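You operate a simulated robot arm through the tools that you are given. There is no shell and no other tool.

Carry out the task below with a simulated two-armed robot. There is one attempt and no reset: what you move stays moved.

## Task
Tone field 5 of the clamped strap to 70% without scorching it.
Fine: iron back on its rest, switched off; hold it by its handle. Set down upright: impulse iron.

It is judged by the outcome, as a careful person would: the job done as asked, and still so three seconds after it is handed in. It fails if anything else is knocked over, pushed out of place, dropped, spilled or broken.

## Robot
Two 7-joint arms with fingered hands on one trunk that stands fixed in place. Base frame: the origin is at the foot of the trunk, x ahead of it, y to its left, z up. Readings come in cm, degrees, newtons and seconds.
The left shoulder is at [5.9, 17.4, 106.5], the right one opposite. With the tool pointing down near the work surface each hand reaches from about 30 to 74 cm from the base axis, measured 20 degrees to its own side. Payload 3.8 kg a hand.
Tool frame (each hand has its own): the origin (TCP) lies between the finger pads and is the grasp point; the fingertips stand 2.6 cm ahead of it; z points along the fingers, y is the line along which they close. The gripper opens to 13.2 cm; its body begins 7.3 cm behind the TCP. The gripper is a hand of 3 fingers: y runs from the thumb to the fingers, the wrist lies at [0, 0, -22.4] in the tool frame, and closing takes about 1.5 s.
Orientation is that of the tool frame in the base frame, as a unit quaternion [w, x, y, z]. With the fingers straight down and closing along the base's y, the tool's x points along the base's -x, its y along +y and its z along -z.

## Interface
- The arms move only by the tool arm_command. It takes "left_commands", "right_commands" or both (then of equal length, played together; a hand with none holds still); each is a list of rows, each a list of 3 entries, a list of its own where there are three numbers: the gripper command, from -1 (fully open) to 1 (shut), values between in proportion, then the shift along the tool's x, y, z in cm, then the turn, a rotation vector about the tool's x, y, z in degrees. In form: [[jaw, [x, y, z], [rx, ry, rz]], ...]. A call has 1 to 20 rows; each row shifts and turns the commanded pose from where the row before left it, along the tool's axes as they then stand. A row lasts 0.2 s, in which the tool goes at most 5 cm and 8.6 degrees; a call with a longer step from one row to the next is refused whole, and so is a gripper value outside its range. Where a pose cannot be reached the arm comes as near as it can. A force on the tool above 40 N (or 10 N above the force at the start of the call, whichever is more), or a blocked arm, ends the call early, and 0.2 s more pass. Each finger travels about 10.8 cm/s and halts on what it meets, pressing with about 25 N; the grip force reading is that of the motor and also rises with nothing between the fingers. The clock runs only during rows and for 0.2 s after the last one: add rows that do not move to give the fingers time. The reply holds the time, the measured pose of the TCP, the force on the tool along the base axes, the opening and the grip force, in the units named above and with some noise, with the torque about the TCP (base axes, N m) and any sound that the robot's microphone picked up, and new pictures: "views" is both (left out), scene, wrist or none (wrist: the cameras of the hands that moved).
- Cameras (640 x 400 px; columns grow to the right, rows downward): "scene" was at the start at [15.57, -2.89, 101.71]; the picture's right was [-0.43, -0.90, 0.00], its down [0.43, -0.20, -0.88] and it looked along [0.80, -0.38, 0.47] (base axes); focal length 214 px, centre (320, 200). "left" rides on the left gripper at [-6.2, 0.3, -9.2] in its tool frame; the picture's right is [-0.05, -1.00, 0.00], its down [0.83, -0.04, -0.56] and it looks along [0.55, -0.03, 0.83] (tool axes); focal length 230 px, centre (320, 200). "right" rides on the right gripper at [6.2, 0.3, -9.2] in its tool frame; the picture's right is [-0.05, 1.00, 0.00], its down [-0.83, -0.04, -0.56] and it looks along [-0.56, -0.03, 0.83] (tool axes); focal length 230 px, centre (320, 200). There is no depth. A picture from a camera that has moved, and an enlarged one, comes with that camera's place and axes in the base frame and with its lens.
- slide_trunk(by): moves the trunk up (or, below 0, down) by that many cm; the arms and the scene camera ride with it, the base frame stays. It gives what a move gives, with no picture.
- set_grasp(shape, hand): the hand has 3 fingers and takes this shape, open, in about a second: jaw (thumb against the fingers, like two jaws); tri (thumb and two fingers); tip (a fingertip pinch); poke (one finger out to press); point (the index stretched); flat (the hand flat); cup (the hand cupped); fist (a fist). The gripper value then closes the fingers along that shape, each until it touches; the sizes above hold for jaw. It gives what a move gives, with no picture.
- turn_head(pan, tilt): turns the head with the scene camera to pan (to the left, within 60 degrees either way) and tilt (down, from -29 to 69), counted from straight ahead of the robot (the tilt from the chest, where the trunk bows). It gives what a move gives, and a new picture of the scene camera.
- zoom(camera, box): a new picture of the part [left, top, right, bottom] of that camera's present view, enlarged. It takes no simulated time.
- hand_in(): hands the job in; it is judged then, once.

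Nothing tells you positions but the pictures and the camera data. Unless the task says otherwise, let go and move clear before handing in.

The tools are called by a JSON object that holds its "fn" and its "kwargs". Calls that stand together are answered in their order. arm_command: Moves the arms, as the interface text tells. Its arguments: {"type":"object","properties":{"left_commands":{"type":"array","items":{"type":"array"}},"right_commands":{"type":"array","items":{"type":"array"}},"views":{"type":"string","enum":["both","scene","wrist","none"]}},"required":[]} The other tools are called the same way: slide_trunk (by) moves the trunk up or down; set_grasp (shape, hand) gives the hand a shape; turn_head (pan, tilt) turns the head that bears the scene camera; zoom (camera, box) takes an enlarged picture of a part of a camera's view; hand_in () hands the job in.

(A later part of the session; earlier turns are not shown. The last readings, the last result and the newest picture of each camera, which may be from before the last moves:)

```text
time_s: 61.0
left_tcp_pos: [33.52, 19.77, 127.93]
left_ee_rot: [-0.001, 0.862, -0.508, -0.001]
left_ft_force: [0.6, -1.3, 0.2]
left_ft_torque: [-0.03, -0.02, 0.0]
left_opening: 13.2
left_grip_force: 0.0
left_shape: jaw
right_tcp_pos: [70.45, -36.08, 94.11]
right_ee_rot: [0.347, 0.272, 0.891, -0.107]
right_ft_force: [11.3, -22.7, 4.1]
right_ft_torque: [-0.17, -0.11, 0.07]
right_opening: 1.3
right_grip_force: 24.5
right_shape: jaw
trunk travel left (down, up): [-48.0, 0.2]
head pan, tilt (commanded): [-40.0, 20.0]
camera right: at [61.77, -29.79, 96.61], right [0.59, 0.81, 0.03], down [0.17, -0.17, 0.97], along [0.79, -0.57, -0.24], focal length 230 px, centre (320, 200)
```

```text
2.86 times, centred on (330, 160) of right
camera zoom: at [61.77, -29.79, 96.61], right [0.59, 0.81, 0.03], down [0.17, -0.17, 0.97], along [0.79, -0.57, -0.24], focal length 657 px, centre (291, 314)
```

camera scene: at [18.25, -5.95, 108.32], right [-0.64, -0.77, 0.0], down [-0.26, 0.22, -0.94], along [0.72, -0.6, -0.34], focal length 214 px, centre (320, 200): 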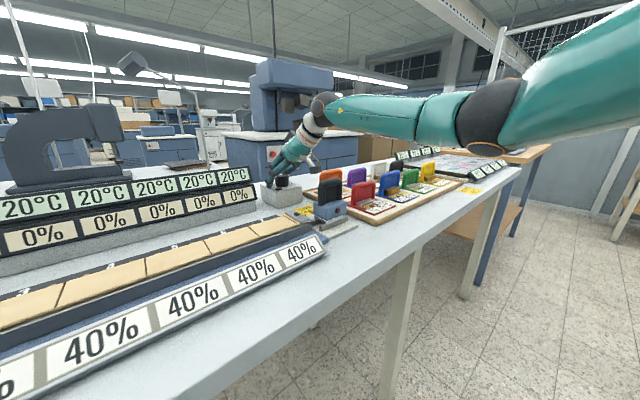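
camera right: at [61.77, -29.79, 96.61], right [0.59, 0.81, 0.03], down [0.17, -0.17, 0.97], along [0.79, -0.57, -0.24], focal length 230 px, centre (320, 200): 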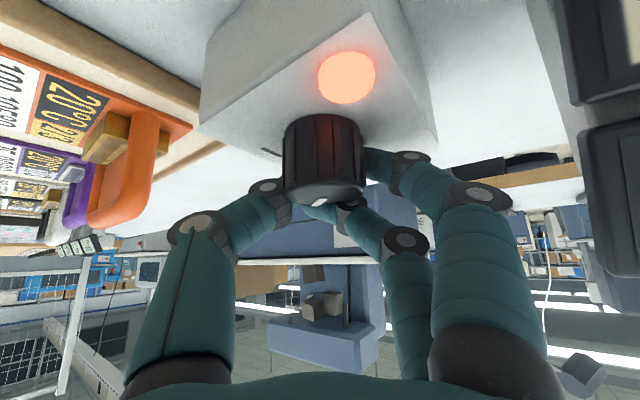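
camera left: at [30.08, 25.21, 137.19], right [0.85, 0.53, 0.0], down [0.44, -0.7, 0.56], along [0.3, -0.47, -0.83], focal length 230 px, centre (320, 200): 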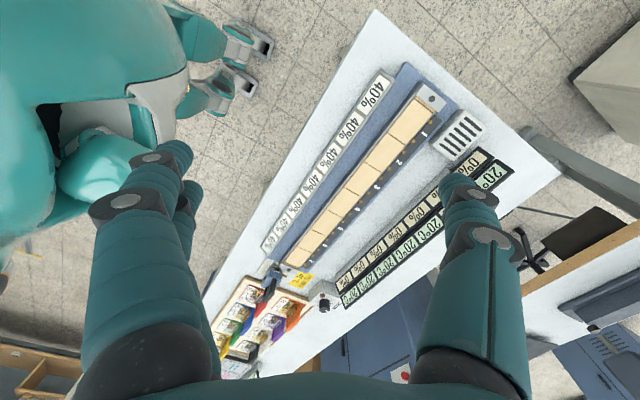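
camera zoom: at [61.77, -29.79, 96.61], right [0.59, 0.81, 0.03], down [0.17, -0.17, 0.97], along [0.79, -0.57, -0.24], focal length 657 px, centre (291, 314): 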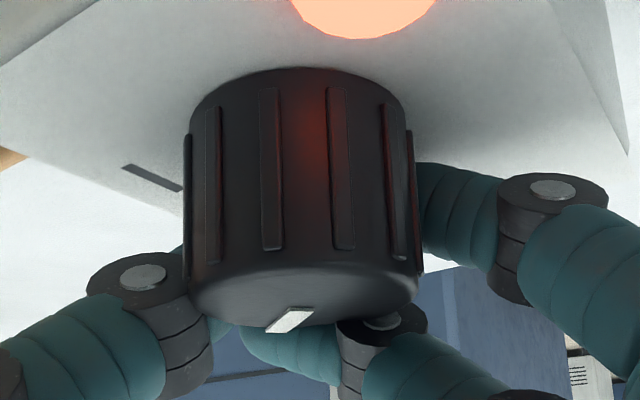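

The indicator lamp on the box is lit: the iron is on (t ≈ 61 s). I'll release the knob, back straight out along the fingers, and check the knob stays.

{"fn": "arm_command", "kwargs": {"right_commands": [[-0.3, [0, 0, 0], [0, 0, 0]], [-0.3, [0, 0, 0], [0, 0, 0]], [-0.3, [0, 0, 0], [0, 0, 0]], [-0.3, [0, 0, -2], [0, 0, 0]], [-0.3, [0, 0, -3], [0, 0, 0]], [-0.3, [0, 0, -4], [0, 0, 0]], [-0.3, [0, 0, -4], [0, 0, 0]]], "views": "both"}}

{"fn": "zoom", "kwargs": {"camera": "scene", "box": [220, 130, 380, 250]}}

```text
time_s: 62.6
left_tcp_pos: [33.27, 20.01, 127.91]
left_ee_rot: [-0.001, 0.862, -0.507, 0.0]
left_ft_force: [-0.4, 0.4, 0.1]
left_ft_torque: [0.0, -0.01, 0.02]
left_opening: 13.21
left_grip_force: 0.1
left_shape: jaw
right_tcp_pos: [63.17, -30.55, 103.94]
right_ee_rot: [0.348, 0.267, 0.892, -0.103]
right_ft_force: [-0.3, 0.4, -0.7]
right_ft_torque: [0.01, -0.01, 0.02]
right_opening: 8.59
right_grip_force: 0.0
right_shape: jaw
trunk travel left (down, up): [-48.0, 0.2]
head pan, tilt (commanded): [-40.0, 20.0]
camera scene: at [17.93, -5.96, 108.38], right [-0.64, -0.77, 0.0], down [-0.26, 0.22, -0.94], along [0.72, -0.6, -0.34], focal length 214 px, centre (320, 200)
camera right: at [54.27, -24.37, 106.46], right [0.58, 0.81, 0.04], down [0.17, -0.17, 0.97], along [0.8, -0.56, -0.24], focal length 230 px, centre (320, 200)
```

scene: 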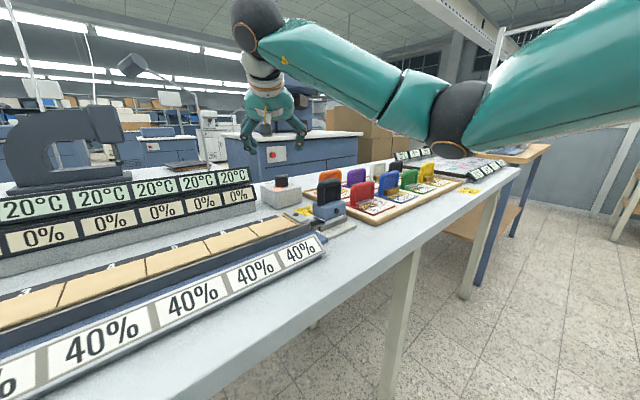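
right: 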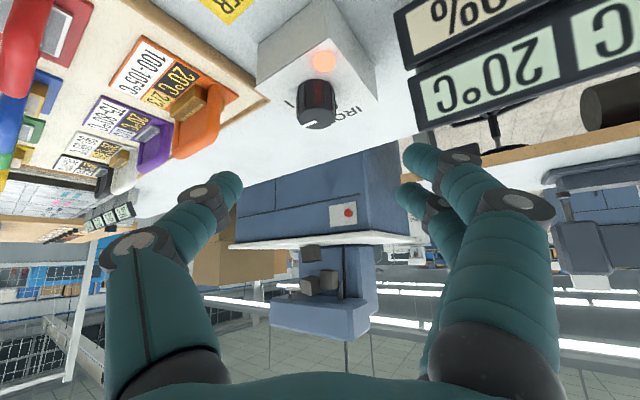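

```text
3.33 times, centred on (300, 190) of scene
camera zoom: at [17.93, -5.96, 108.38], right [-0.64, -0.77, 0.0], down [-0.26, 0.22, -0.94], along [0.72, -0.6, -0.34], focal length 715 px, centre (387, 233)
```

zoom: 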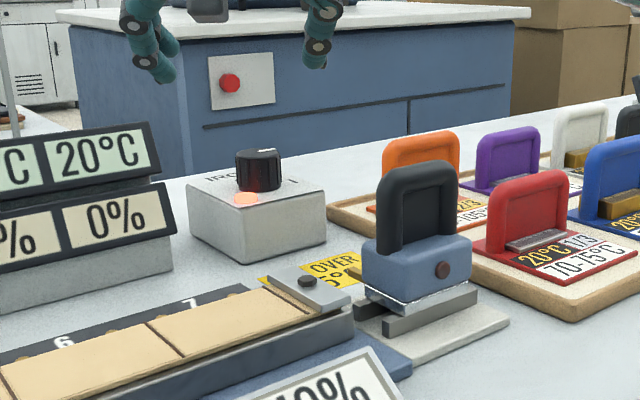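

The knob stays at "I" with the lamp on. Now I'll move above the iron and turn the hand to straight down with fingers closing along x (across the handle's thickness).

{"fn": "arm_command", "kwargs": {"right_commands": [[-0.3, [1.64, -2.86, -1.5], [0, 0, 0]], [-0.3, [1.64, -2.86, -1.5], [0, 0, 0]], [-0.3, [1.64, -2.86, -1.5], [0, 0, 0]], [-0.3, [1.64, -2.86, -1.5], [0, 0, 0]], [-0.3, [0, 0, 0], [-3.02, 1.64, -7.77]], [-0.3, [0, 0, 0], [-3.02, 1.64, -7.77]], [-0.3, [0, 0, 0], [-3.02, 1.64, -7.77]], [-0.3, [0, 0, 0], [-3.02, 1.64, -7.77]], [-0.3, [0, 0, 0], [-3.02, 1.64, -7.77]], [-0.3, [0, 0, 0], [-3.02, 1.64, -7.77]], [-0.3, [0, 0, 0], [-3.02, 1.64, -7.77]], [-0.3, [0, 0, 0], [-3.02, 1.64, -7.77]], [-0.3, [0, 0, 0], [-3.02, 1.64, -7.77]], [-0.3, [0, 0, 0], [-3.02, 1.64, -7.77]], [-0.3, [0, 0, 0], [-3.02, 1.64, -7.77]], [-0.3, [0, 0, 0], [-3.02, 1.64, -7.77]], [-0.3, [0, 0, 0], [-3.02, 1.64, -7.77]], [-0.3, [0, 0, 0], [-3.02, 1.64, -7.77]], [-0.3, [0, 0, 0], [-3.02, 1.64, -7.77]]], "views": "both"}}

```text
time_s: 66.6
left_tcp_pos: [33.39, 20.07, 128.0]
left_ee_rot: [0.0, 0.862, -0.507, 0.0]
left_ft_force: [0.4, 0.1, 0.0]
left_ft_torque: [0.0, -0.01, 0.01]
left_opening: 13.22
left_grip_force: 0.1
left_shape: jaw
right_tcp_pos: [49.43, -35.24, 103.67]
right_ee_rot: [0.002, 0.707, -0.707, -0.001]
right_ft_force: [-0.4, -0.6, -0.1]
right_ft_torque: [0.0, -0.01, -0.01]
right_opening: 8.62
right_grip_force: 0.0
right_shape: jaw
trunk travel left (down, up): [-48.0, 0.2]
head pan, tilt (commanded): [-40.0, 20.0]
camera scene: at [17.97, -5.95, 108.36], right [-0.64, -0.77, 0.0], down [-0.26, 0.22, -0.94], along [0.72, -0.6, -0.34], focal length 214 px, centre (320, 200)
camera right: at [49.16, -41.36, 112.8], right [-1.0, 0.05, 0.0], down [0.04, 0.83, 0.55], along [0.03, 0.55, -0.83], focal length 230 px, centre (320, 200)
```

scene: 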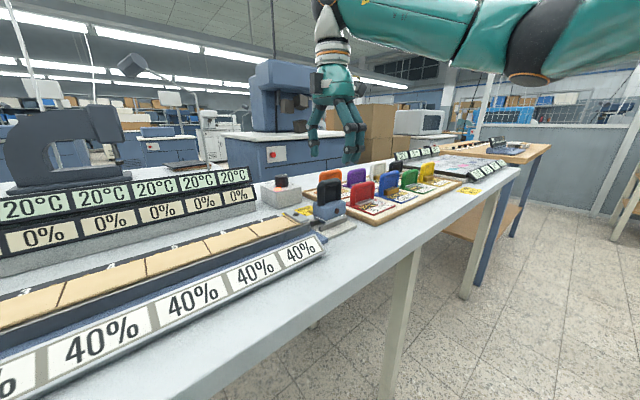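
right: 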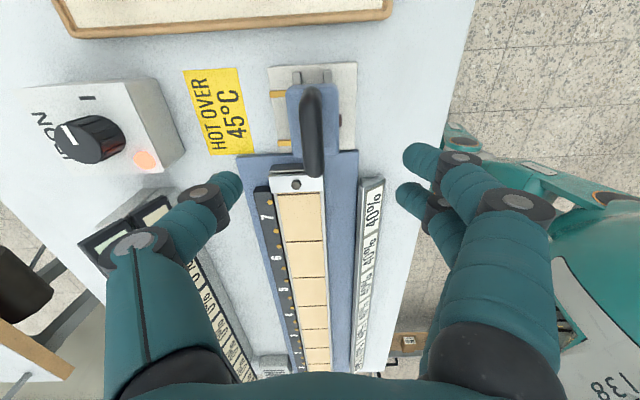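

The hand is straight down above the iron with no reach problem. I'll zoom in on the handle to align precisely.

{"fn": "zoom", "kwargs": {"camera": "right", "box": [250, 50, 390, 200]}}

{"fn": "zoom", "kwargs": {"camera": "scene", "box": [270, 150, 390, 250]}}

{"fn": "zoom", "kwargs": {"camera": "left", "box": [240, 250, 340, 330]}}

```text
2.67 times, centred on (320, 125) of right
camera zoom: at [49.16, -41.36, 112.8], right [-1.0, 0.05, 0.0], down [0.04, 0.83, 0.55], along [0.03, 0.55, -0.83], focal length 614 px, centre (320, 400)
```

zoom: 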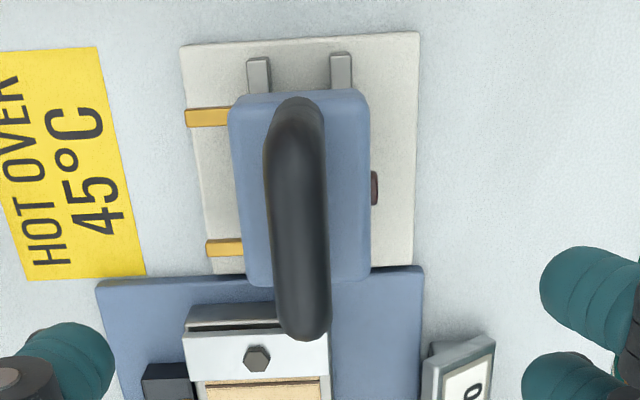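

```text
4.00 times, centred on (330, 200) of scene
camera zoom: at [17.97, -5.95, 108.36], right [-0.64, -0.77, 0.0], down [-0.26, 0.22, -0.94], along [0.72, -0.6, -0.34], focal length 858 px, centre (280, 200)
```

zoom: 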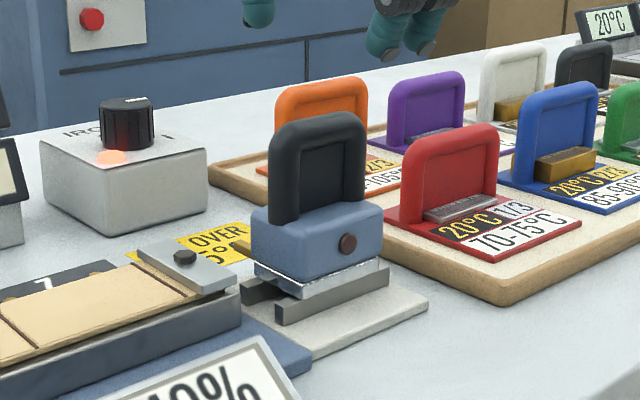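

```text
5.00 times, centred on (290, 290) of left
camera zoom: at [30.13, 25.24, 137.17], right [0.85, 0.53, 0.0], down [0.44, -0.71, 0.56], along [0.29, -0.47, -0.83], focal length 1150 px, centre (470, -250)
```

zoom: 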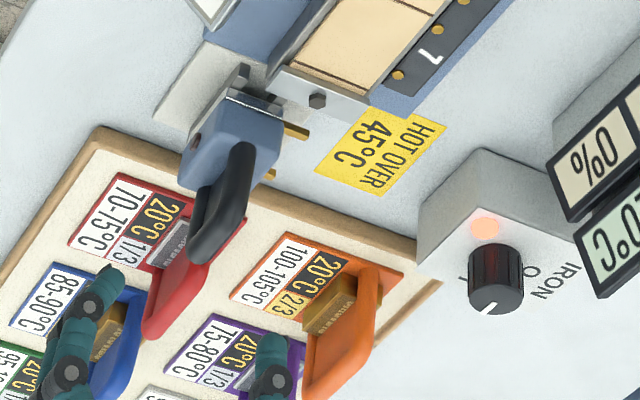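

Iron centre is about (50.1, −35.9), handle ~1.6 cm thick. I'll shift to align (+0.6 x, −0.55 y) and descend to z ≈ 96 around the handle.

{"fn": "arm_command", "kwargs": {"right_commands": [[-0.3, [0.55, -0.62, 2.0], [0, 0, 0]], [-0.3, [0, 0, 2.5], [0, 0, 0]], [-0.3, [0, 0, 2.2], [0, 0, 0]], [-0.3, [0, 0, 0.9], [0, 0, 0]], [-0.3, [0, 0, 0], [0, 0, 0]]], "views": "both"}}

{"fn": "zoom", "kwargs": {"camera": "scene", "box": [270, 120, 410, 240]}}

```text
time_s: 67.8
left_tcp_pos: [33.35, 19.98, 128.04]
left_ee_rot: [0.0, 0.862, -0.507, 0.0]
left_ft_force: [-0.2, 0.0, 0.6]
left_ft_torque: [0.02, 0.02, 0.01]
left_opening: 13.2
left_grip_force: 0.1
left_shape: jaw
right_tcp_pos: [49.95, -35.84, 96.05]
right_ee_rot: [0.0, -0.707, 0.708, 0.0]
right_ft_force: [0.1, -0.1, 0.8]
right_ft_torque: [0.04, 0.02, 0.0]
right_opening: 8.57
right_grip_force: 0.1
right_shape: jaw
trunk travel left (down, up): [-48.0, 0.2]
head pan, tilt (commanded): [-40.0, 20.0]
camera scene: at [17.95, -5.97, 108.37], right [-0.64, -0.77, 0.0], down [-0.26, 0.22, -0.94], along [0.72, -0.6, -0.34], focal length 214 px, centre (320, 200)
camera right: at [49.62, -41.91, 105.28], right [-1.0, 0.05, 0.0], down [0.05, 0.83, 0.55], along [0.03, 0.55, -0.83], focal length 230 px, centre (320, 200)
```

scene: 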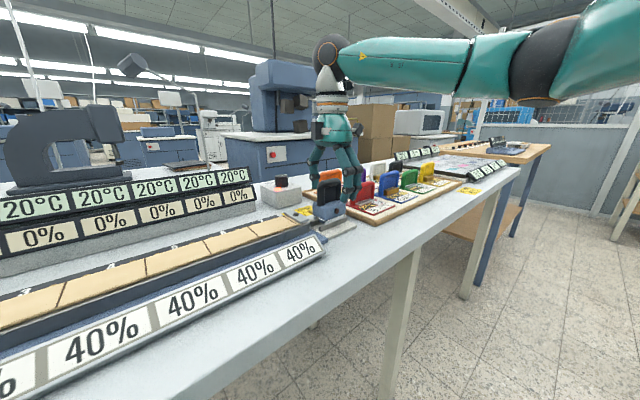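
right: 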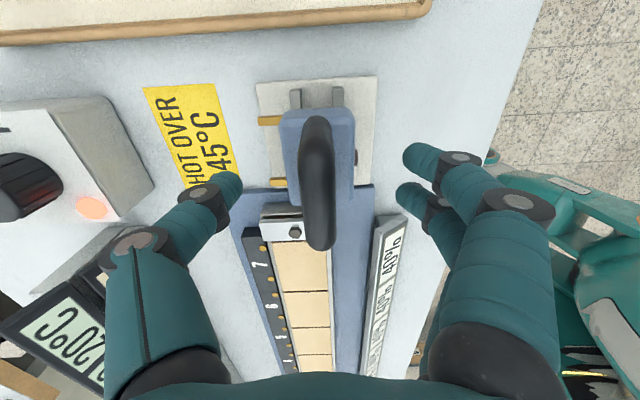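

```text
3.33 times, centred on (340, 180) of scene
camera zoom: at [17.95, -5.97, 108.37], right [-0.64, -0.77, 0.0], down [-0.26, 0.22, -0.94], along [0.72, -0.6, -0.34], focal length 715 px, centre (253, 267)
```

zoom: 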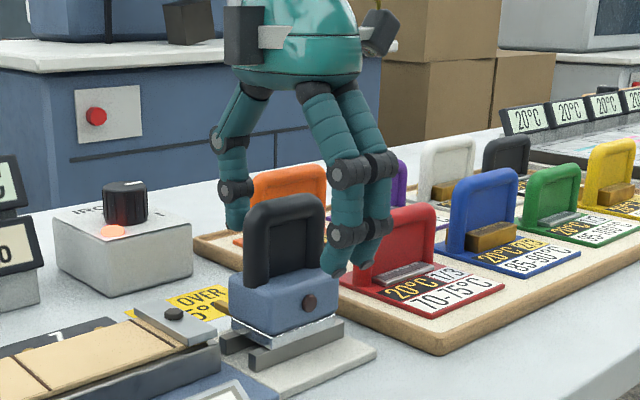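

The TCP is aligned with the handle (image centre). I'll close the fingers on the handle.

{"fn": "arm_command", "kwargs": {"right_commands": [[0.1, [0, 0, 0], [0, 0, 0]], [0.4, [0, 0, 0], [0, 0, 0]], [0.7, [0, 0, 0], [0, 0, 0]], [1, [0, 0, 0], [0, 0, 0]], [1, [0, 0, 0], [0, 0, 0]], [1, [0, 0, 0], [0, 0, 0]]], "views": "both"}}

{"fn": "zoom", "kwargs": {"camera": "scene", "box": [270, 120, 410, 240]}}

```text
time_s: 69.2
left_tcp_pos: [33.24, 19.88, 128.02]
left_ee_rot: [-0.001, 0.862, -0.507, 0.0]
left_ft_force: [0.5, 0.7, -0.7]
left_ft_torque: [0.03, 0.01, -0.01]
left_opening: 13.2
left_grip_force: 0.2
left_shape: jaw
right_tcp_pos: [49.91, -35.79, 96.11]
right_ee_rot: [0.0, -0.706, 0.708, 0.001]
right_ft_force: [0.4, 1.7, -0.5]
right_ft_torque: [0.03, 0.05, 0.04]
right_opening: 0.19
right_grip_force: 24.4
right_shape: jaw
trunk travel left (down, up): [-48.0, 0.2]
head pan, tilt (commanded): [-40.0, 20.0]
camera scene: at [17.96, -5.96, 108.36], right [-0.64, -0.77, 0.0], down [-0.26, 0.22, -0.94], along [0.72, -0.6, -0.34], focal length 214 px, centre (320, 200)
camera right: at [49.63, -41.9, 105.27], right [-1.0, 0.05, 0.0], down [0.05, 0.83, 0.56], along [0.03, 0.55, -0.83], focal length 230 px, centre (320, 200)
```

scene: 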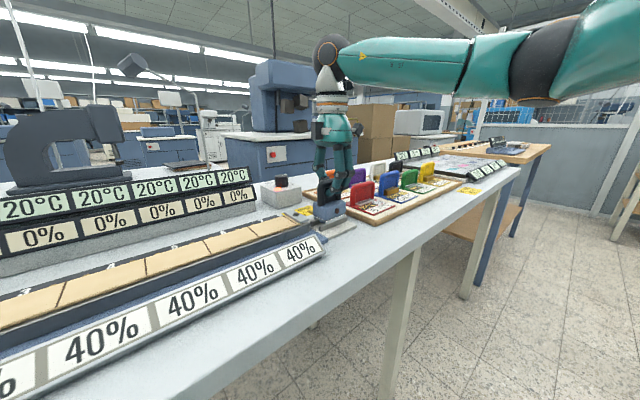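
right: 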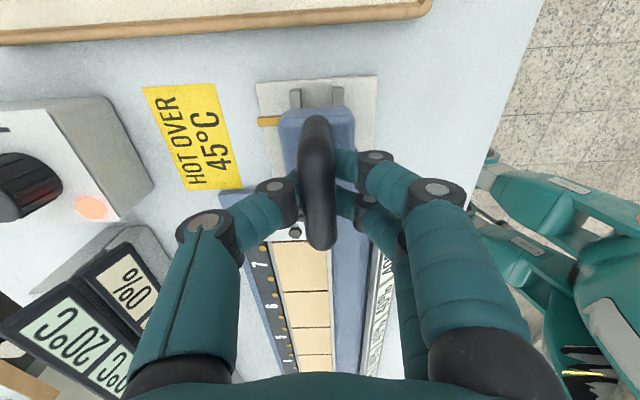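

```text
3.33 times, centred on (340, 180) of scene
camera zoom: at [17.96, -5.96, 108.36], right [-0.64, -0.77, 0.0], down [-0.26, 0.22, -0.94], along [0.72, -0.6, -0.34], focal length 715 px, centre (253, 267)
```

zoom: 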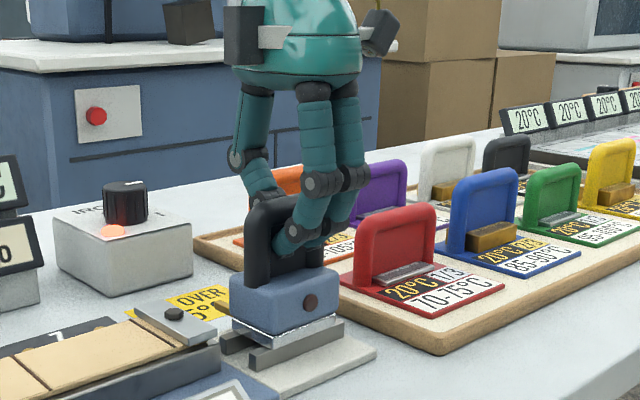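

Firm grip (24 N) on the handle; the pick pose is TCP (49.91, −35.79, 96.11). I'll lift gently and verify the iron comes along level.

{"fn": "arm_command", "kwargs": {"right_commands": [[1, [0, 0, -1], [0, 0, 0]], [1, [0, 0, -1.5], [0, 0, 0]], [1, [0, 0, -2], [0, 0, 0]], [1, [0, 0, 0], [0, 0, 0]]], "views": "both"}}

{"fn": "zoom", "kwargs": {"camera": "scene", "box": [270, 120, 410, 240]}}

{"fn": "zoom", "kwargs": {"camera": "left", "box": [240, 160, 440, 300]}}

```text
time_s: 70.2
left_tcp_pos: [33.36, 19.97, 127.95]
left_ee_rot: [0.0, 0.862, -0.508, -0.001]
left_ft_force: [0.7, -0.2, 0.2]
left_ft_torque: [0.04, 0.02, 0.01]
left_opening: 13.2
left_grip_force: 0.1
left_shape: jaw
right_tcp_pos: [50.01, -35.83, 100.48]
right_ee_rot: [0.0, -0.706, 0.708, 0.0]
right_ft_force: [0.1, -0.5, -4.9]
right_ft_torque: [-0.01, -0.01, 0.0]
right_opening: 0.13
right_grip_force: 24.7
right_shape: jaw
trunk travel left (down, up): [-48.0, 0.2]
head pan, tilt (commanded): [-40.0, 20.0]
camera scene: at [17.99, -6.0, 108.35], right [-0.64, -0.77, 0.0], down [-0.26, 0.22, -0.94], along [0.72, -0.6, -0.34], focal length 214 px, centre (320, 200)
camera right: at [49.71, -41.95, 109.7], right [-1.0, 0.05, 0.0], down [0.05, 0.83, 0.55], along [0.03, 0.55, -0.83], focal length 230 px, centre (320, 200)
```

scene: 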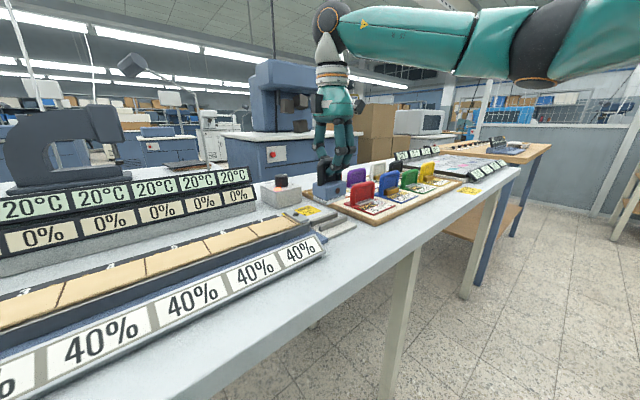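
right: 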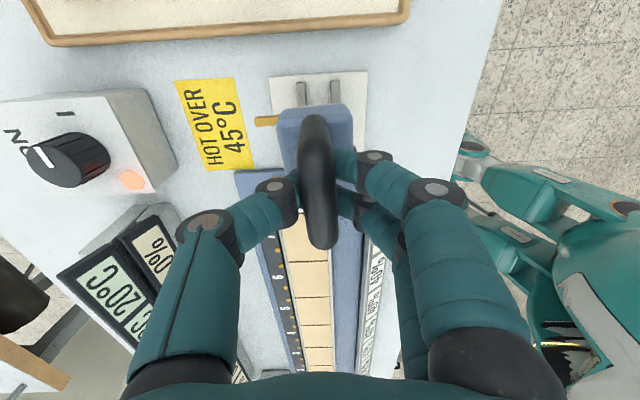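

```text
3.33 times, centred on (340, 180) of scene
camera zoom: at [17.99, -6.0, 108.35], right [-0.64, -0.77, 0.0], down [-0.26, 0.22, -0.94], along [0.72, -0.6, -0.34], focal length 715 px, centre (253, 267)
```

zoom: 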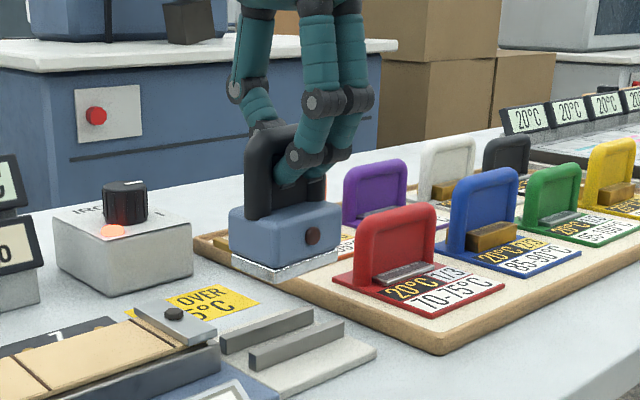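

```text
2.86 times, centred on (340, 230) of left
camera zoom: at [30.16, 25.18, 137.17], right [0.85, 0.53, 0.0], down [0.44, -0.71, 0.56], along [0.29, -0.47, -0.83], focal length 657 px, centre (263, 114)
```

zoom: 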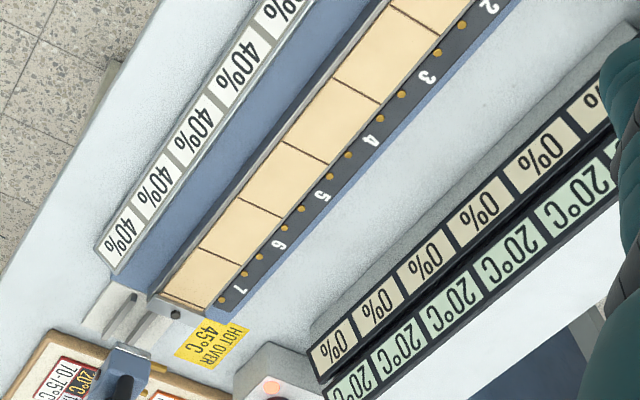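

The iron came up level; weight about 5 N. Now I'll carry it at safe height to above field 5 (TCP ≈ (52.4, −7.2)).

{"fn": "arm_command", "kwargs": {"right_commands": [[1, [0, 0, -2], [0, 0, 0]], [1, [-2, 0, -1], [0, 0, 0]], [1, [-4, -0.3, 0], [0, 0, 0]], [1, [-4, -0.4, 0], [0, 0, 0]], [1, [-4, -0.4, 0], [0, 0, 0]], [1, [-4, -0.4, 0], [0, 0, 0]], [1, [-4, -0.4, 0], [0, 0, 0]], [1, [-4, -0.4, 0], [0, 0, 0]], [1, [-2.6, -0.1, 0], [0, 0, 0]], [1, [0, 0, 0], [0, 0, 0]]], "views": "both"}}

{"fn": "zoom", "kwargs": {"camera": "left", "box": [240, 100, 480, 300]}}

```text
time_s: 72.4
left_tcp_pos: [33.37, 19.92, 127.95]
left_ee_rot: [0.0, 0.861, -0.508, 0.0]
left_ft_force: [0.0, -0.4, 0.2]
left_ft_torque: [0.0, 0.02, 0.0]
left_opening: 13.23
left_grip_force: 0.1
left_shape: jaw
right_tcp_pos: [52.7, -7.11, 103.69]
right_ee_rot: [0.0, -0.706, 0.708, 0.0]
right_ft_force: [0.3, -0.2, -4.9]
right_ft_torque: [-0.01, 0.01, 0.0]
right_opening: 0.17
right_grip_force: 25.1
right_shape: jaw
trunk travel left (down, up): [-48.0, 0.2]
head pan, tilt (commanded): [-40.0, 20.0]
camera scene: at [17.99, -5.99, 108.36], right [-0.64, -0.77, 0.0], down [-0.26, 0.22, -0.94], along [0.72, -0.6, -0.34], focal length 214 px, centre (320, 200)
camera right: at [52.36, -13.27, 112.83], right [-1.0, 0.05, 0.0], down [0.05, 0.83, 0.55], along [0.03, 0.55, -0.83], focal length 230 px, centre (320, 200)
```

scene: 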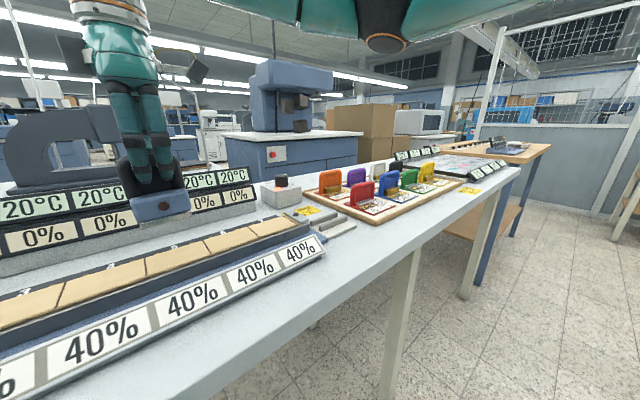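
right: 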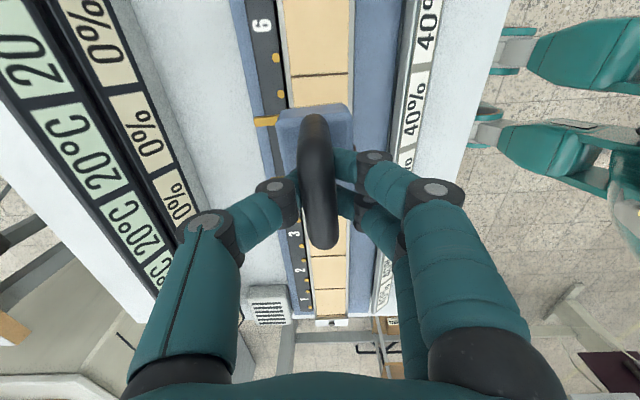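

```text
2.00 times, centred on (360, 200) of left
camera zoom: at [30.14, 25.18, 137.18], right [0.85, 0.53, 0.0], down [0.44, -0.71, 0.56], along [0.29, -0.47, -0.83], focal length 460 px, centre (240, 200)
```

zoom: 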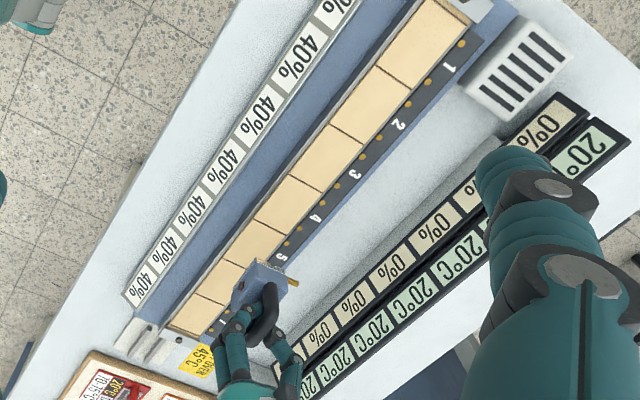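

The iron is above field 5. I'll lower it to just above the strap (z ≈ 98.8) and check alignment against the field edges and brass dots.

{"fn": "arm_command", "kwargs": {"right_commands": [[1, [0, 0.2, 2.5], [0, 0, 0]], [1, [0, 0, 2.3], [0, 0, 0]], [1, [0, 0, 0], [0, 0, 0]]], "views": "both"}}

{"fn": "zoom", "kwargs": {"camera": "left", "box": [280, 200, 400, 290]}}

{"fn": "zoom", "kwargs": {"camera": "right", "box": [220, 40, 420, 200]}}

{"fn": "zoom", "kwargs": {"camera": "scene", "box": [60, 130, 320, 300]}}

```text
time_s: 73.2
left_tcp_pos: [33.36, 19.97, 127.85]
left_ee_rot: [0.001, 0.862, -0.507, 0.0]
left_ft_force: [-0.4, -0.2, 0.7]
left_ft_torque: [0.04, 0.04, 0.02]
left_opening: 13.22
left_grip_force: 0.0
left_shape: jaw
right_tcp_pos: [52.38, -7.06, 98.76]
right_ee_rot: [0.0, -0.707, 0.707, 0.001]
right_ft_force: [-0.7, 0.3, -5.2]
right_ft_torque: [-0.05, 0.02, 0.01]
right_opening: 0.13
right_grip_force: 24.5
right_shape: jaw
trunk travel left (down, up): [-48.0, 0.2]
head pan, tilt (commanded): [-40.0, 20.0]
camera scene: at [17.97, -5.97, 108.37], right [-0.64, -0.77, 0.0], down [-0.26, 0.22, -0.94], along [0.72, -0.6, -0.34], focal length 214 px, centre (320, 200)
camera right: at [52.02, -13.24, 107.93], right [-1.0, 0.05, 0.0], down [0.04, 0.83, 0.55], along [0.03, 0.55, -0.83], focal length 230 px, centre (320, 200)
```

scene: 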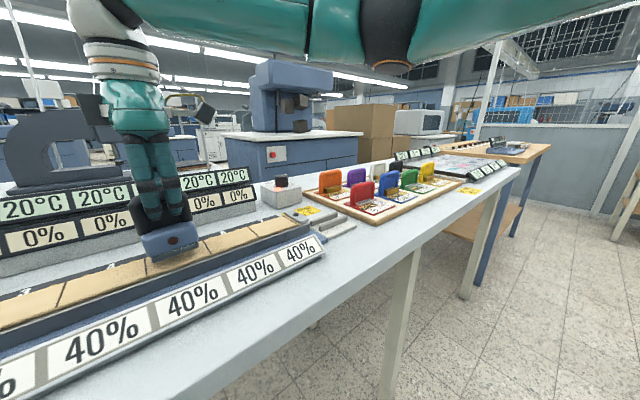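
right: 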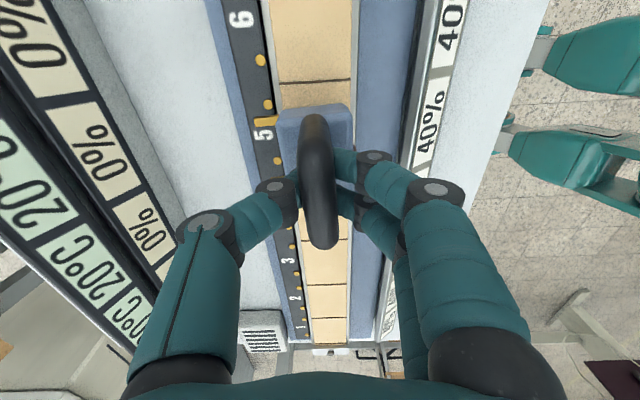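

```text
4.44 times, centred on (340, 245) of left
camera zoom: at [30.11, 25.21, 137.19], right [0.85, 0.53, 0.0], down [0.44, -0.71, 0.56], along [0.29, -0.47, -0.83], focal length 1022 px, centre (231, 0)
```

zoom: 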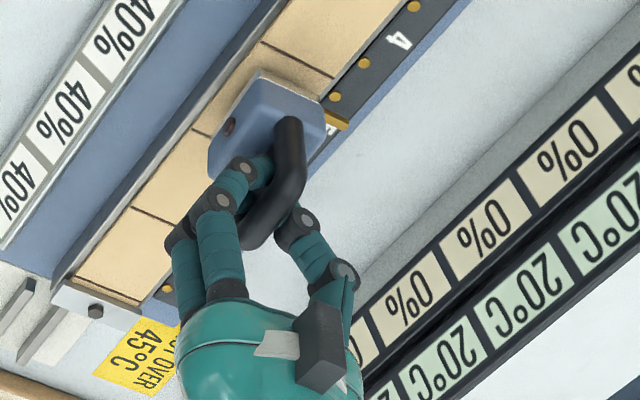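

```text
2.50 times, centred on (320, 120) of right
camera zoom: at [52.02, -13.24, 107.93], right [-1.0, 0.05, 0.0], down [0.04, 0.83, 0.55], along [0.03, 0.55, -0.83], focal length 575 px, centre (320, 400)
```

zoom: 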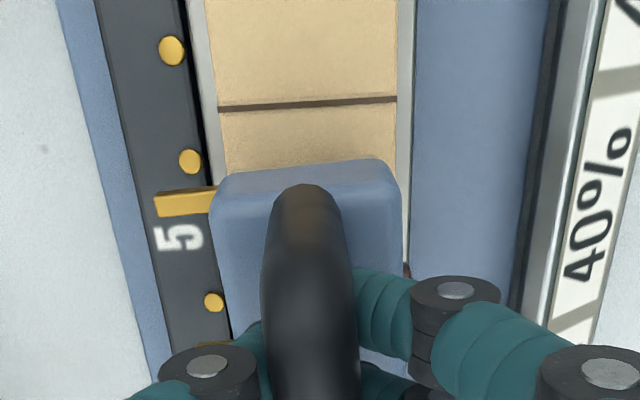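

```text
2.35 times, centred on (190, 215) of scene
camera zoom: at [17.97, -5.97, 108.37], right [-0.64, -0.77, 0.0], down [-0.26, 0.22, -0.94], along [0.72, -0.6, -0.34], focal length 505 px, centre (626, 165)
```

zoom: 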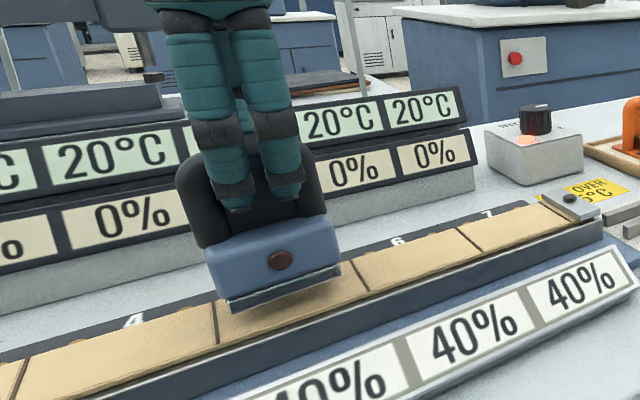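

Prong tips line up with the field-5 dots within a few millimetres; the iron should shift about 0.25 cm to −y. I'll do that and lower carefully until light contact.

{"fn": "arm_command", "kwargs": {"right_commands": [[1, [0.25, 0, 0.8], [0, 0, 0]], [1, [0, 0, 0.3], [0, 0, 0]]], "views": "none"}}

{"fn": "zoom", "kwargs": {"camera": "left", "box": [280, 190, 420, 290]}}

```text
time_s: 73.8
left_tcp_pos: [33.35, 19.95, 127.89]
left_ee_rot: [0.0, 0.861, -0.508, 0.001]
left_ft_force: [-0.4, -1.1, -0.5]
left_ft_torque: [0.02, 0.02, -0.01]
left_opening: 13.2
left_grip_force: 0.2
left_shape: jaw
right_tcp_pos: [52.38, -7.43, 97.66]
right_ee_rot: [0.0, -0.706, 0.708, 0.0]
right_ft_force: [-0.6, 0.8, -5.8]
right_ft_torque: [-0.01, 0.03, 0.02]
right_opening: 0.1
right_grip_force: 25.0
right_shape: jaw
trunk travel left (down, up): [-48.0, 0.2]
head pan, tilt (commanded): [-40.0, 20.0]
```

```text
4.00 times, centred on (350, 240) of left
camera zoom: at [30.13, 25.21, 137.18], right [0.85, 0.53, 0.0], down [0.44, -0.71, 0.56], along [0.29, -0.47, -0.83], focal length 920 px, centre (200, 40)
```

zoom: 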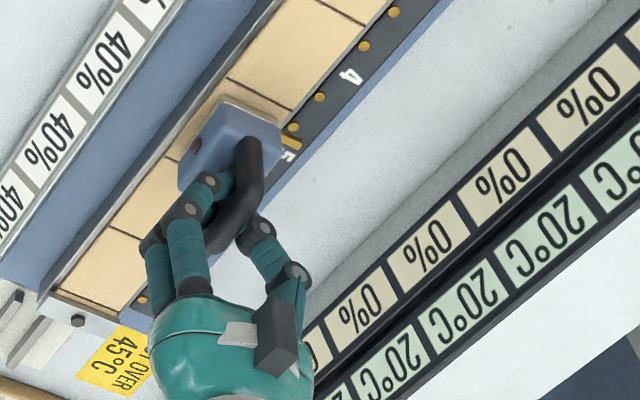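

No contact yet (only the weight). I'll continue down in small steps.

{"fn": "arm_command", "kwargs": {"right_commands": [[1, [0, 0, 0.35], [0, 0, 0]]], "views": "none"}}

{"fn": "zoom", "kwargs": {"camera": "left", "box": [280, 190, 420, 290]}}

```text
time_s: 74.2
left_tcp_pos: [33.23, 20.05, 128.06]
left_ee_rot: [-0.001, 0.861, -0.508, 0.001]
left_ft_force: [0.3, -0.8, 0.4]
left_ft_torque: [0.02, -0.02, -0.02]
left_opening: 13.22
left_grip_force: 0.0
left_shape: jaw
right_tcp_pos: [52.43, -7.4, 97.46]
right_ee_rot: [0.001, -0.706, 0.708, -0.001]
right_ft_force: [1.9, -1.7, 2.9]
right_ft_torque: [-0.03, 0.01, 0.0]
right_opening: 0.15
right_grip_force: 25.0
right_shape: jaw
trunk travel left (down, up): [-48.0, 0.2]
head pan, tilt (commanded): [-40.0, 20.0]
```

```text
4.00 times, centred on (350, 240) of left
camera zoom: at [30.05, 25.19, 137.24], right [0.85, 0.53, 0.0], down [0.44, -0.71, 0.56], along [0.3, -0.47, -0.83], focal length 920 px, centre (200, 40)
```

zoom: 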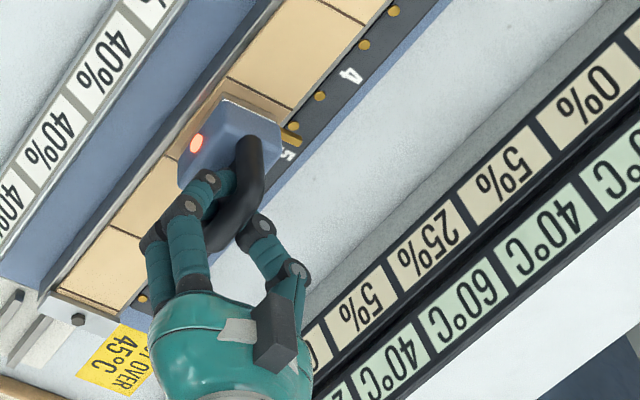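

Contact fired an impulse: the iron's lamp lit, field 5 jumped to 25% at 60 °C (neighbours 5%, 40 °C). I'll lift off right away and watch the readings.

{"fn": "arm_command", "kwargs": {"right_commands": [[1, [0, 0, -1.5], [0, 0, 0]]], "views": "none"}}

{"fn": "zoom", "kwargs": {"camera": "left", "box": [280, 190, 420, 290]}}

```text
time_s: 74.6
left_tcp_pos: [33.34, 19.94, 127.89]
left_ee_rot: [0.0, 0.862, -0.507, 0.0]
left_ft_force: [-0.2, 0.2, -0.6]
left_ft_torque: [0.01, 0.01, 0.02]
left_opening: 13.18
left_grip_force: 0.0
left_shape: jaw
right_tcp_pos: [52.3, -7.42, 98.72]
right_ee_rot: [0.0, -0.706, 0.708, 0.0]
right_ft_force: [0.4, 1.1, -6.0]
right_ft_torque: [-0.06, -0.04, 0.01]
right_opening: 0.11
right_grip_force: 25.2
right_shape: jaw
trunk travel left (down, up): [-48.0, 0.2]
head pan, tilt (commanded): [-40.0, 20.0]
```

```text
4.00 times, centred on (350, 240) of left
camera zoom: at [30.14, 25.22, 137.16], right [0.85, 0.53, 0.0], down [0.44, -0.71, 0.56], along [0.29, -0.47, -0.83], focal length 920 px, centre (200, 40)
```

zoom: 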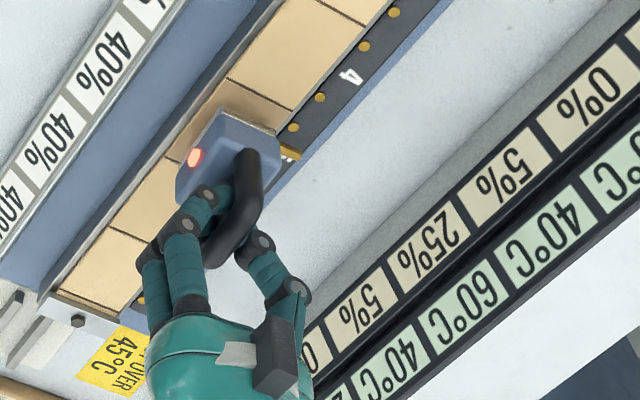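

Tone stays at 25% and 60 °C after lifting. I'll hold the iron higher and wait a couple of seconds to see how temperature, tone and the front readings evolve.

{"fn": "arm_command", "kwargs": {"right_commands": [[1, [0, 0, -2], [0, 0, 0]], [1, [0, 0, 0], [0, 0, 0]], [1, [0, 0, 0], [0, 0, 0]], [1, [0, 0, 0], [0, 0, 0]], [1, [0, 0, 0], [0, 0, 0]]], "views": "none"}}

{"fn": "zoom", "kwargs": {"camera": "left", "box": [260, 150, 440, 290]}}

{"fn": "zoom", "kwargs": {"camera": "scene", "box": [0, 130, 330, 340]}}

```text
time_s: 75.8
left_tcp_pos: [33.36, 20.02, 127.88]
left_ee_rot: [0.0, 0.862, -0.508, 0.0]
left_ft_force: [-0.2, 0.0, -0.1]
left_ft_torque: [-0.02, -0.02, 0.03]
left_opening: 13.19
left_grip_force: 0.1
left_shape: jaw
right_tcp_pos: [52.5, -7.46, 100.73]
right_ee_rot: [0.0, -0.706, 0.708, 0.001]
right_ft_force: [0.2, -0.6, -5.2]
right_ft_torque: [0.01, 0.02, 0.03]
right_opening: 0.15
right_grip_force: 24.5
right_shape: jaw
trunk travel left (down, up): [-48.0, 0.2]
head pan, tilt (commanded): [-40.0, 20.0]
```

```text
2.86 times, centred on (350, 220) of left
camera zoom: at [30.15, 25.21, 137.17], right [0.85, 0.53, 0.0], down [0.44, -0.71, 0.56], along [0.29, -0.47, -0.83], focal length 657 px, centre (234, 143)
```

zoom: 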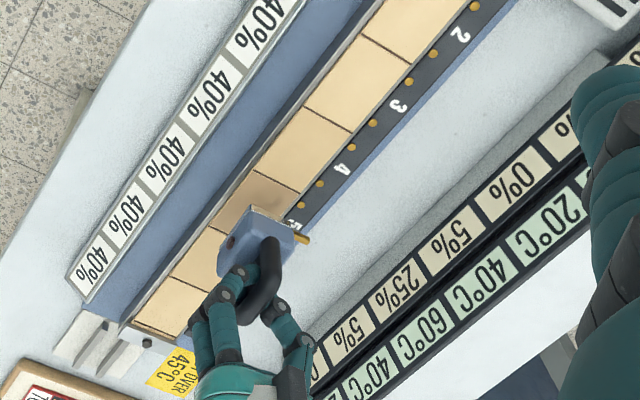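

```text
1.90 times, centred on (165, 235) of scene
camera zoom: at [17.99, -5.97, 108.36], right [-0.64, -0.77, 0.0], down [-0.26, 0.22, -0.94], along [0.72, -0.6, -0.34], focal length 408 px, centre (615, 133)
```

zoom: 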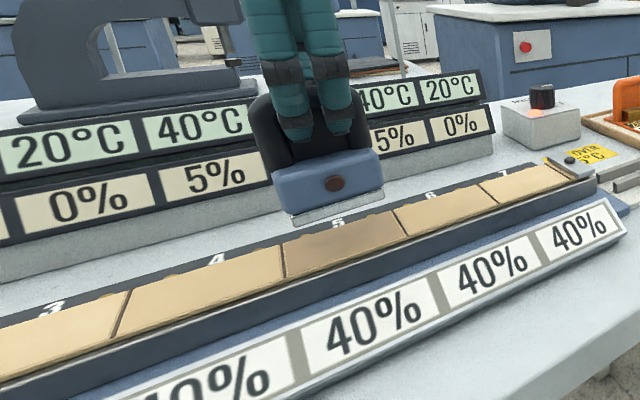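

The impulse lamp went off; temperature reads still 60 °C. I'll wait longer to see the cooling rate before another impulse.

{"fn": "arm_command", "kwargs": {"right_commands": [[1, [0, 0, 0], [0, 0, 0]], [1, [0, 0, 0], [0, 0, 0]], [1, [0, 0, 0], [0, 0, 0]], [1, [0, 0, 0], [0, 0, 0]], [1, [0, 0, 0], [0, 0, 0]], [1, [0, 0, 0], [0, 0, 0]], [1, [0, 0, 0], [0, 0, 0]], [1, [0, 0, 0], [0, 0, 0]], [1, [0, 0, 0], [0, 0, 0]], [1, [0, 0, 0], [0, 0, 0]], [1, [0, 0, 0], [0, 0, 0]], [1, [0, 0, 0], [0, 0, 0]], [1, [0, 0, 0], [0, 0, 0]], [1, [0, 0, 0], [0, 0, 0]], [1, [0, 0, 0], [0, 0, 0]], [1, [0, 0, 0], [0, 0, 0]], [1, [0, 0, 0], [0, 0, 0]], [1, [0, 0, 0], [0, 0, 0]], [1, [0, 0, 0], [0, 0, 0]], [1, [0, 0, 0], [0, 0, 0]]], "views": "none"}}

{"fn": "zoom", "kwargs": {"camera": "left", "box": [260, 150, 440, 290]}}

```text
time_s: 80.0
left_tcp_pos: [33.33, 19.93, 127.96]
left_ee_rot: [0.0, 0.862, -0.508, 0.0]
left_ft_force: [0.3, -0.7, -0.2]
left_ft_torque: [0.02, 0.01, 0.03]
left_opening: 13.21
left_grip_force: 0.1
left_shape: jaw
right_tcp_pos: [52.27, -7.45, 100.9]
right_ee_rot: [0.0, -0.707, 0.707, 0.0]
right_ft_force: [0.1, 0.0, -5.1]
right_ft_torque: [-0.02, 0.0, 0.01]
right_opening: 0.08
right_grip_force: 25.5
right_shape: jaw
trunk travel left (down, up): [-48.0, 0.2]
head pan, tilt (commanded): [-40.0, 20.0]
```

```text
2.86 times, centred on (350, 220) of left
camera zoom: at [30.14, 25.21, 137.17], right [0.85, 0.53, 0.0], down [0.44, -0.71, 0.56], along [0.29, -0.47, -0.83], focal length 657 px, centre (234, 143)
```

zoom: 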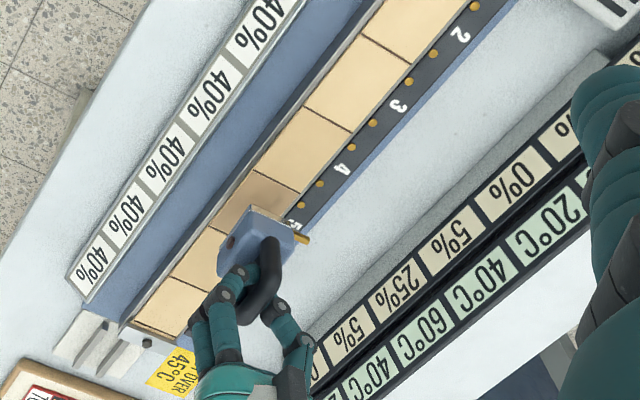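

Nothing changed over 5 s (readings seem coarse). I'll wait further to determine whether it cools with time.

{"fn": "arm_command", "kwargs": {"right_commands": [[1, [0, 0, 0], [0, 0, 0]], [1, [0, 0, 0], [0, 0, 0]], [1, [0, 0, 0], [0, 0, 0]], [1, [0, 0, 0], [0, 0, 0]], [1, [0, 0, 0], [0, 0, 0]], [1, [0, 0, 0], [0, 0, 0]], [1, [0, 0, 0], [0, 0, 0]], [1, [0, 0, 0], [0, 0, 0]], [1, [0, 0, 0], [0, 0, 0]], [1, [0, 0, 0], [0, 0, 0]], [1, [0, 0, 0], [0, 0, 0]], [1, [0, 0, 0], [0, 0, 0]], [1, [0, 0, 0], [0, 0, 0]], [1, [0, 0, 0], [0, 0, 0]], [1, [0, 0, 0], [0, 0, 0]], [1, [0, 0, 0], [0, 0, 0]], [1, [0, 0, 0], [0, 0, 0]], [1, [0, 0, 0], [0, 0, 0]], [1, [0, 0, 0], [0, 0, 0]], [1, [0, 0, 0], [0, 0, 0]]], "views": "none"}}

{"fn": "zoom", "kwargs": {"camera": "left", "box": [260, 150, 440, 290]}}

{"fn": "arm_command", "kwargs": {"right_commands": [[1, [0, 0, 0], [0, 0, 0]], [1, [0, 0, 0], [0, 0, 0]], [1, [0, 0, 0], [0, 0, 0]], [1, [0, 0, 0], [0, 0, 0]], [1, [0, 0, 0], [0, 0, 0]], [1, [0, 0, 0], [0, 0, 0]], [1, [0, 0, 0], [0, 0, 0]], [1, [0, 0, 0], [0, 0, 0]], [1, [0, 0, 0], [0, 0, 0]], [1, [0, 0, 0], [0, 0, 0]], [1, [0, 0, 0], [0, 0, 0]], [1, [0, 0, 0], [0, 0, 0]], [1, [0, 0, 0], [0, 0, 0]], [1, [0, 0, 0], [0, 0, 0]], [1, [0, 0, 0], [0, 0, 0]], [1, [0, 0, 0], [0, 0, 0]], [1, [0, 0, 0], [0, 0, 0]], [1, [0, 0, 0], [0, 0, 0]], [1, [0, 0, 0], [0, 0, 0]], [1, [0, 0, 0], [0, 0, 0]]], "views": "none"}}

{"fn": "zoom", "kwargs": {"camera": "left", "box": [260, 150, 440, 290]}}

```text
time_s: 84.2
left_tcp_pos: [33.3, 19.98, 127.91]
left_ee_rot: [-0.001, 0.862, -0.507, 0.0]
left_ft_force: [0.7, 0.5, 0.2]
left_ft_torque: [-0.03, 0.01, 0.01]
left_opening: 13.17
left_grip_force: 0.0
left_shape: jaw
right_tcp_pos: [52.41, -7.47, 100.91]
right_ee_rot: [-0.001, -0.706, 0.708, 0.0]
right_ft_force: [0.0, -0.7, -5.8]
right_ft_torque: [-0.01, 0.02, -0.03]
right_opening: 0.14
right_grip_force: 25.3
right_shape: jaw
trunk travel left (down, up): [-48.0, 0.2]
head pan, tilt (commanded): [-40.0, 20.0]
```

```text
2.86 times, centred on (350, 220) of left
camera zoom: at [30.14, 25.21, 137.17], right [0.85, 0.53, 0.0], down [0.44, -0.71, 0.56], along [0.29, -0.47, -0.83], focal length 657 px, centre (234, 143)
```

zoom: 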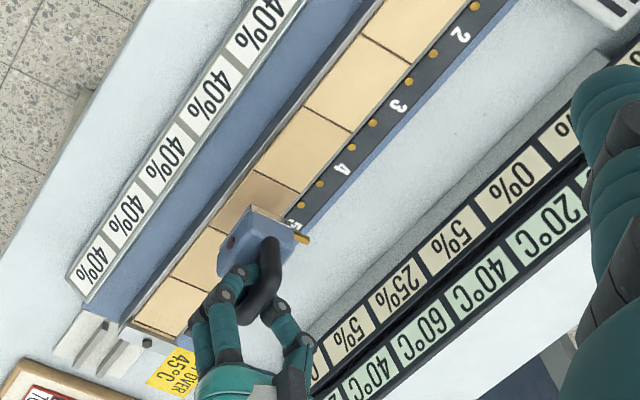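

```text
time_s: 88.4
left_tcp_pos: [33.32, 19.99, 127.93]
left_ee_rot: [0.0, 0.861, -0.508, 0.0]
left_ft_force: [-0.1, -0.6, 0.1]
left_ft_torque: [-0.02, -0.03, 0.01]
left_opening: 13.18
left_grip_force: 0.1
left_shape: jaw
right_tcp_pos: [52.42, -7.45, 100.73]
right_ee_rot: [0.0, -0.706, 0.708, 0.0]
right_ft_force: [-0.7, 0.0, -5.0]
right_ft_torque: [-0.05, 0.03, 0.01]
right_opening: 0.17
right_grip_force: 25.0
right_shape: jaw
trunk travel left (down, up): [-48.0, 0.2]
head pan, tilt (commanded): [-40.0, 20.0]
```

```text
2.86 times, centred on (350, 220) of left
camera zoom: at [30.14, 25.21, 137.17], right [0.85, 0.53, 0.0], down [0.44, -0.71, 0.56], along [0.29, -0.47, -0.83], focal length 657 px, centre (234, 143)
```

zoom: 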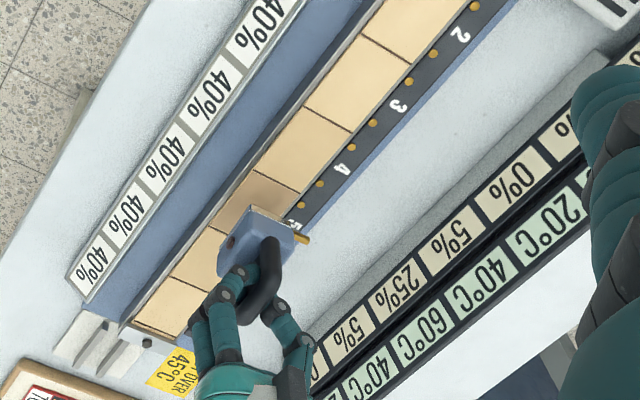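

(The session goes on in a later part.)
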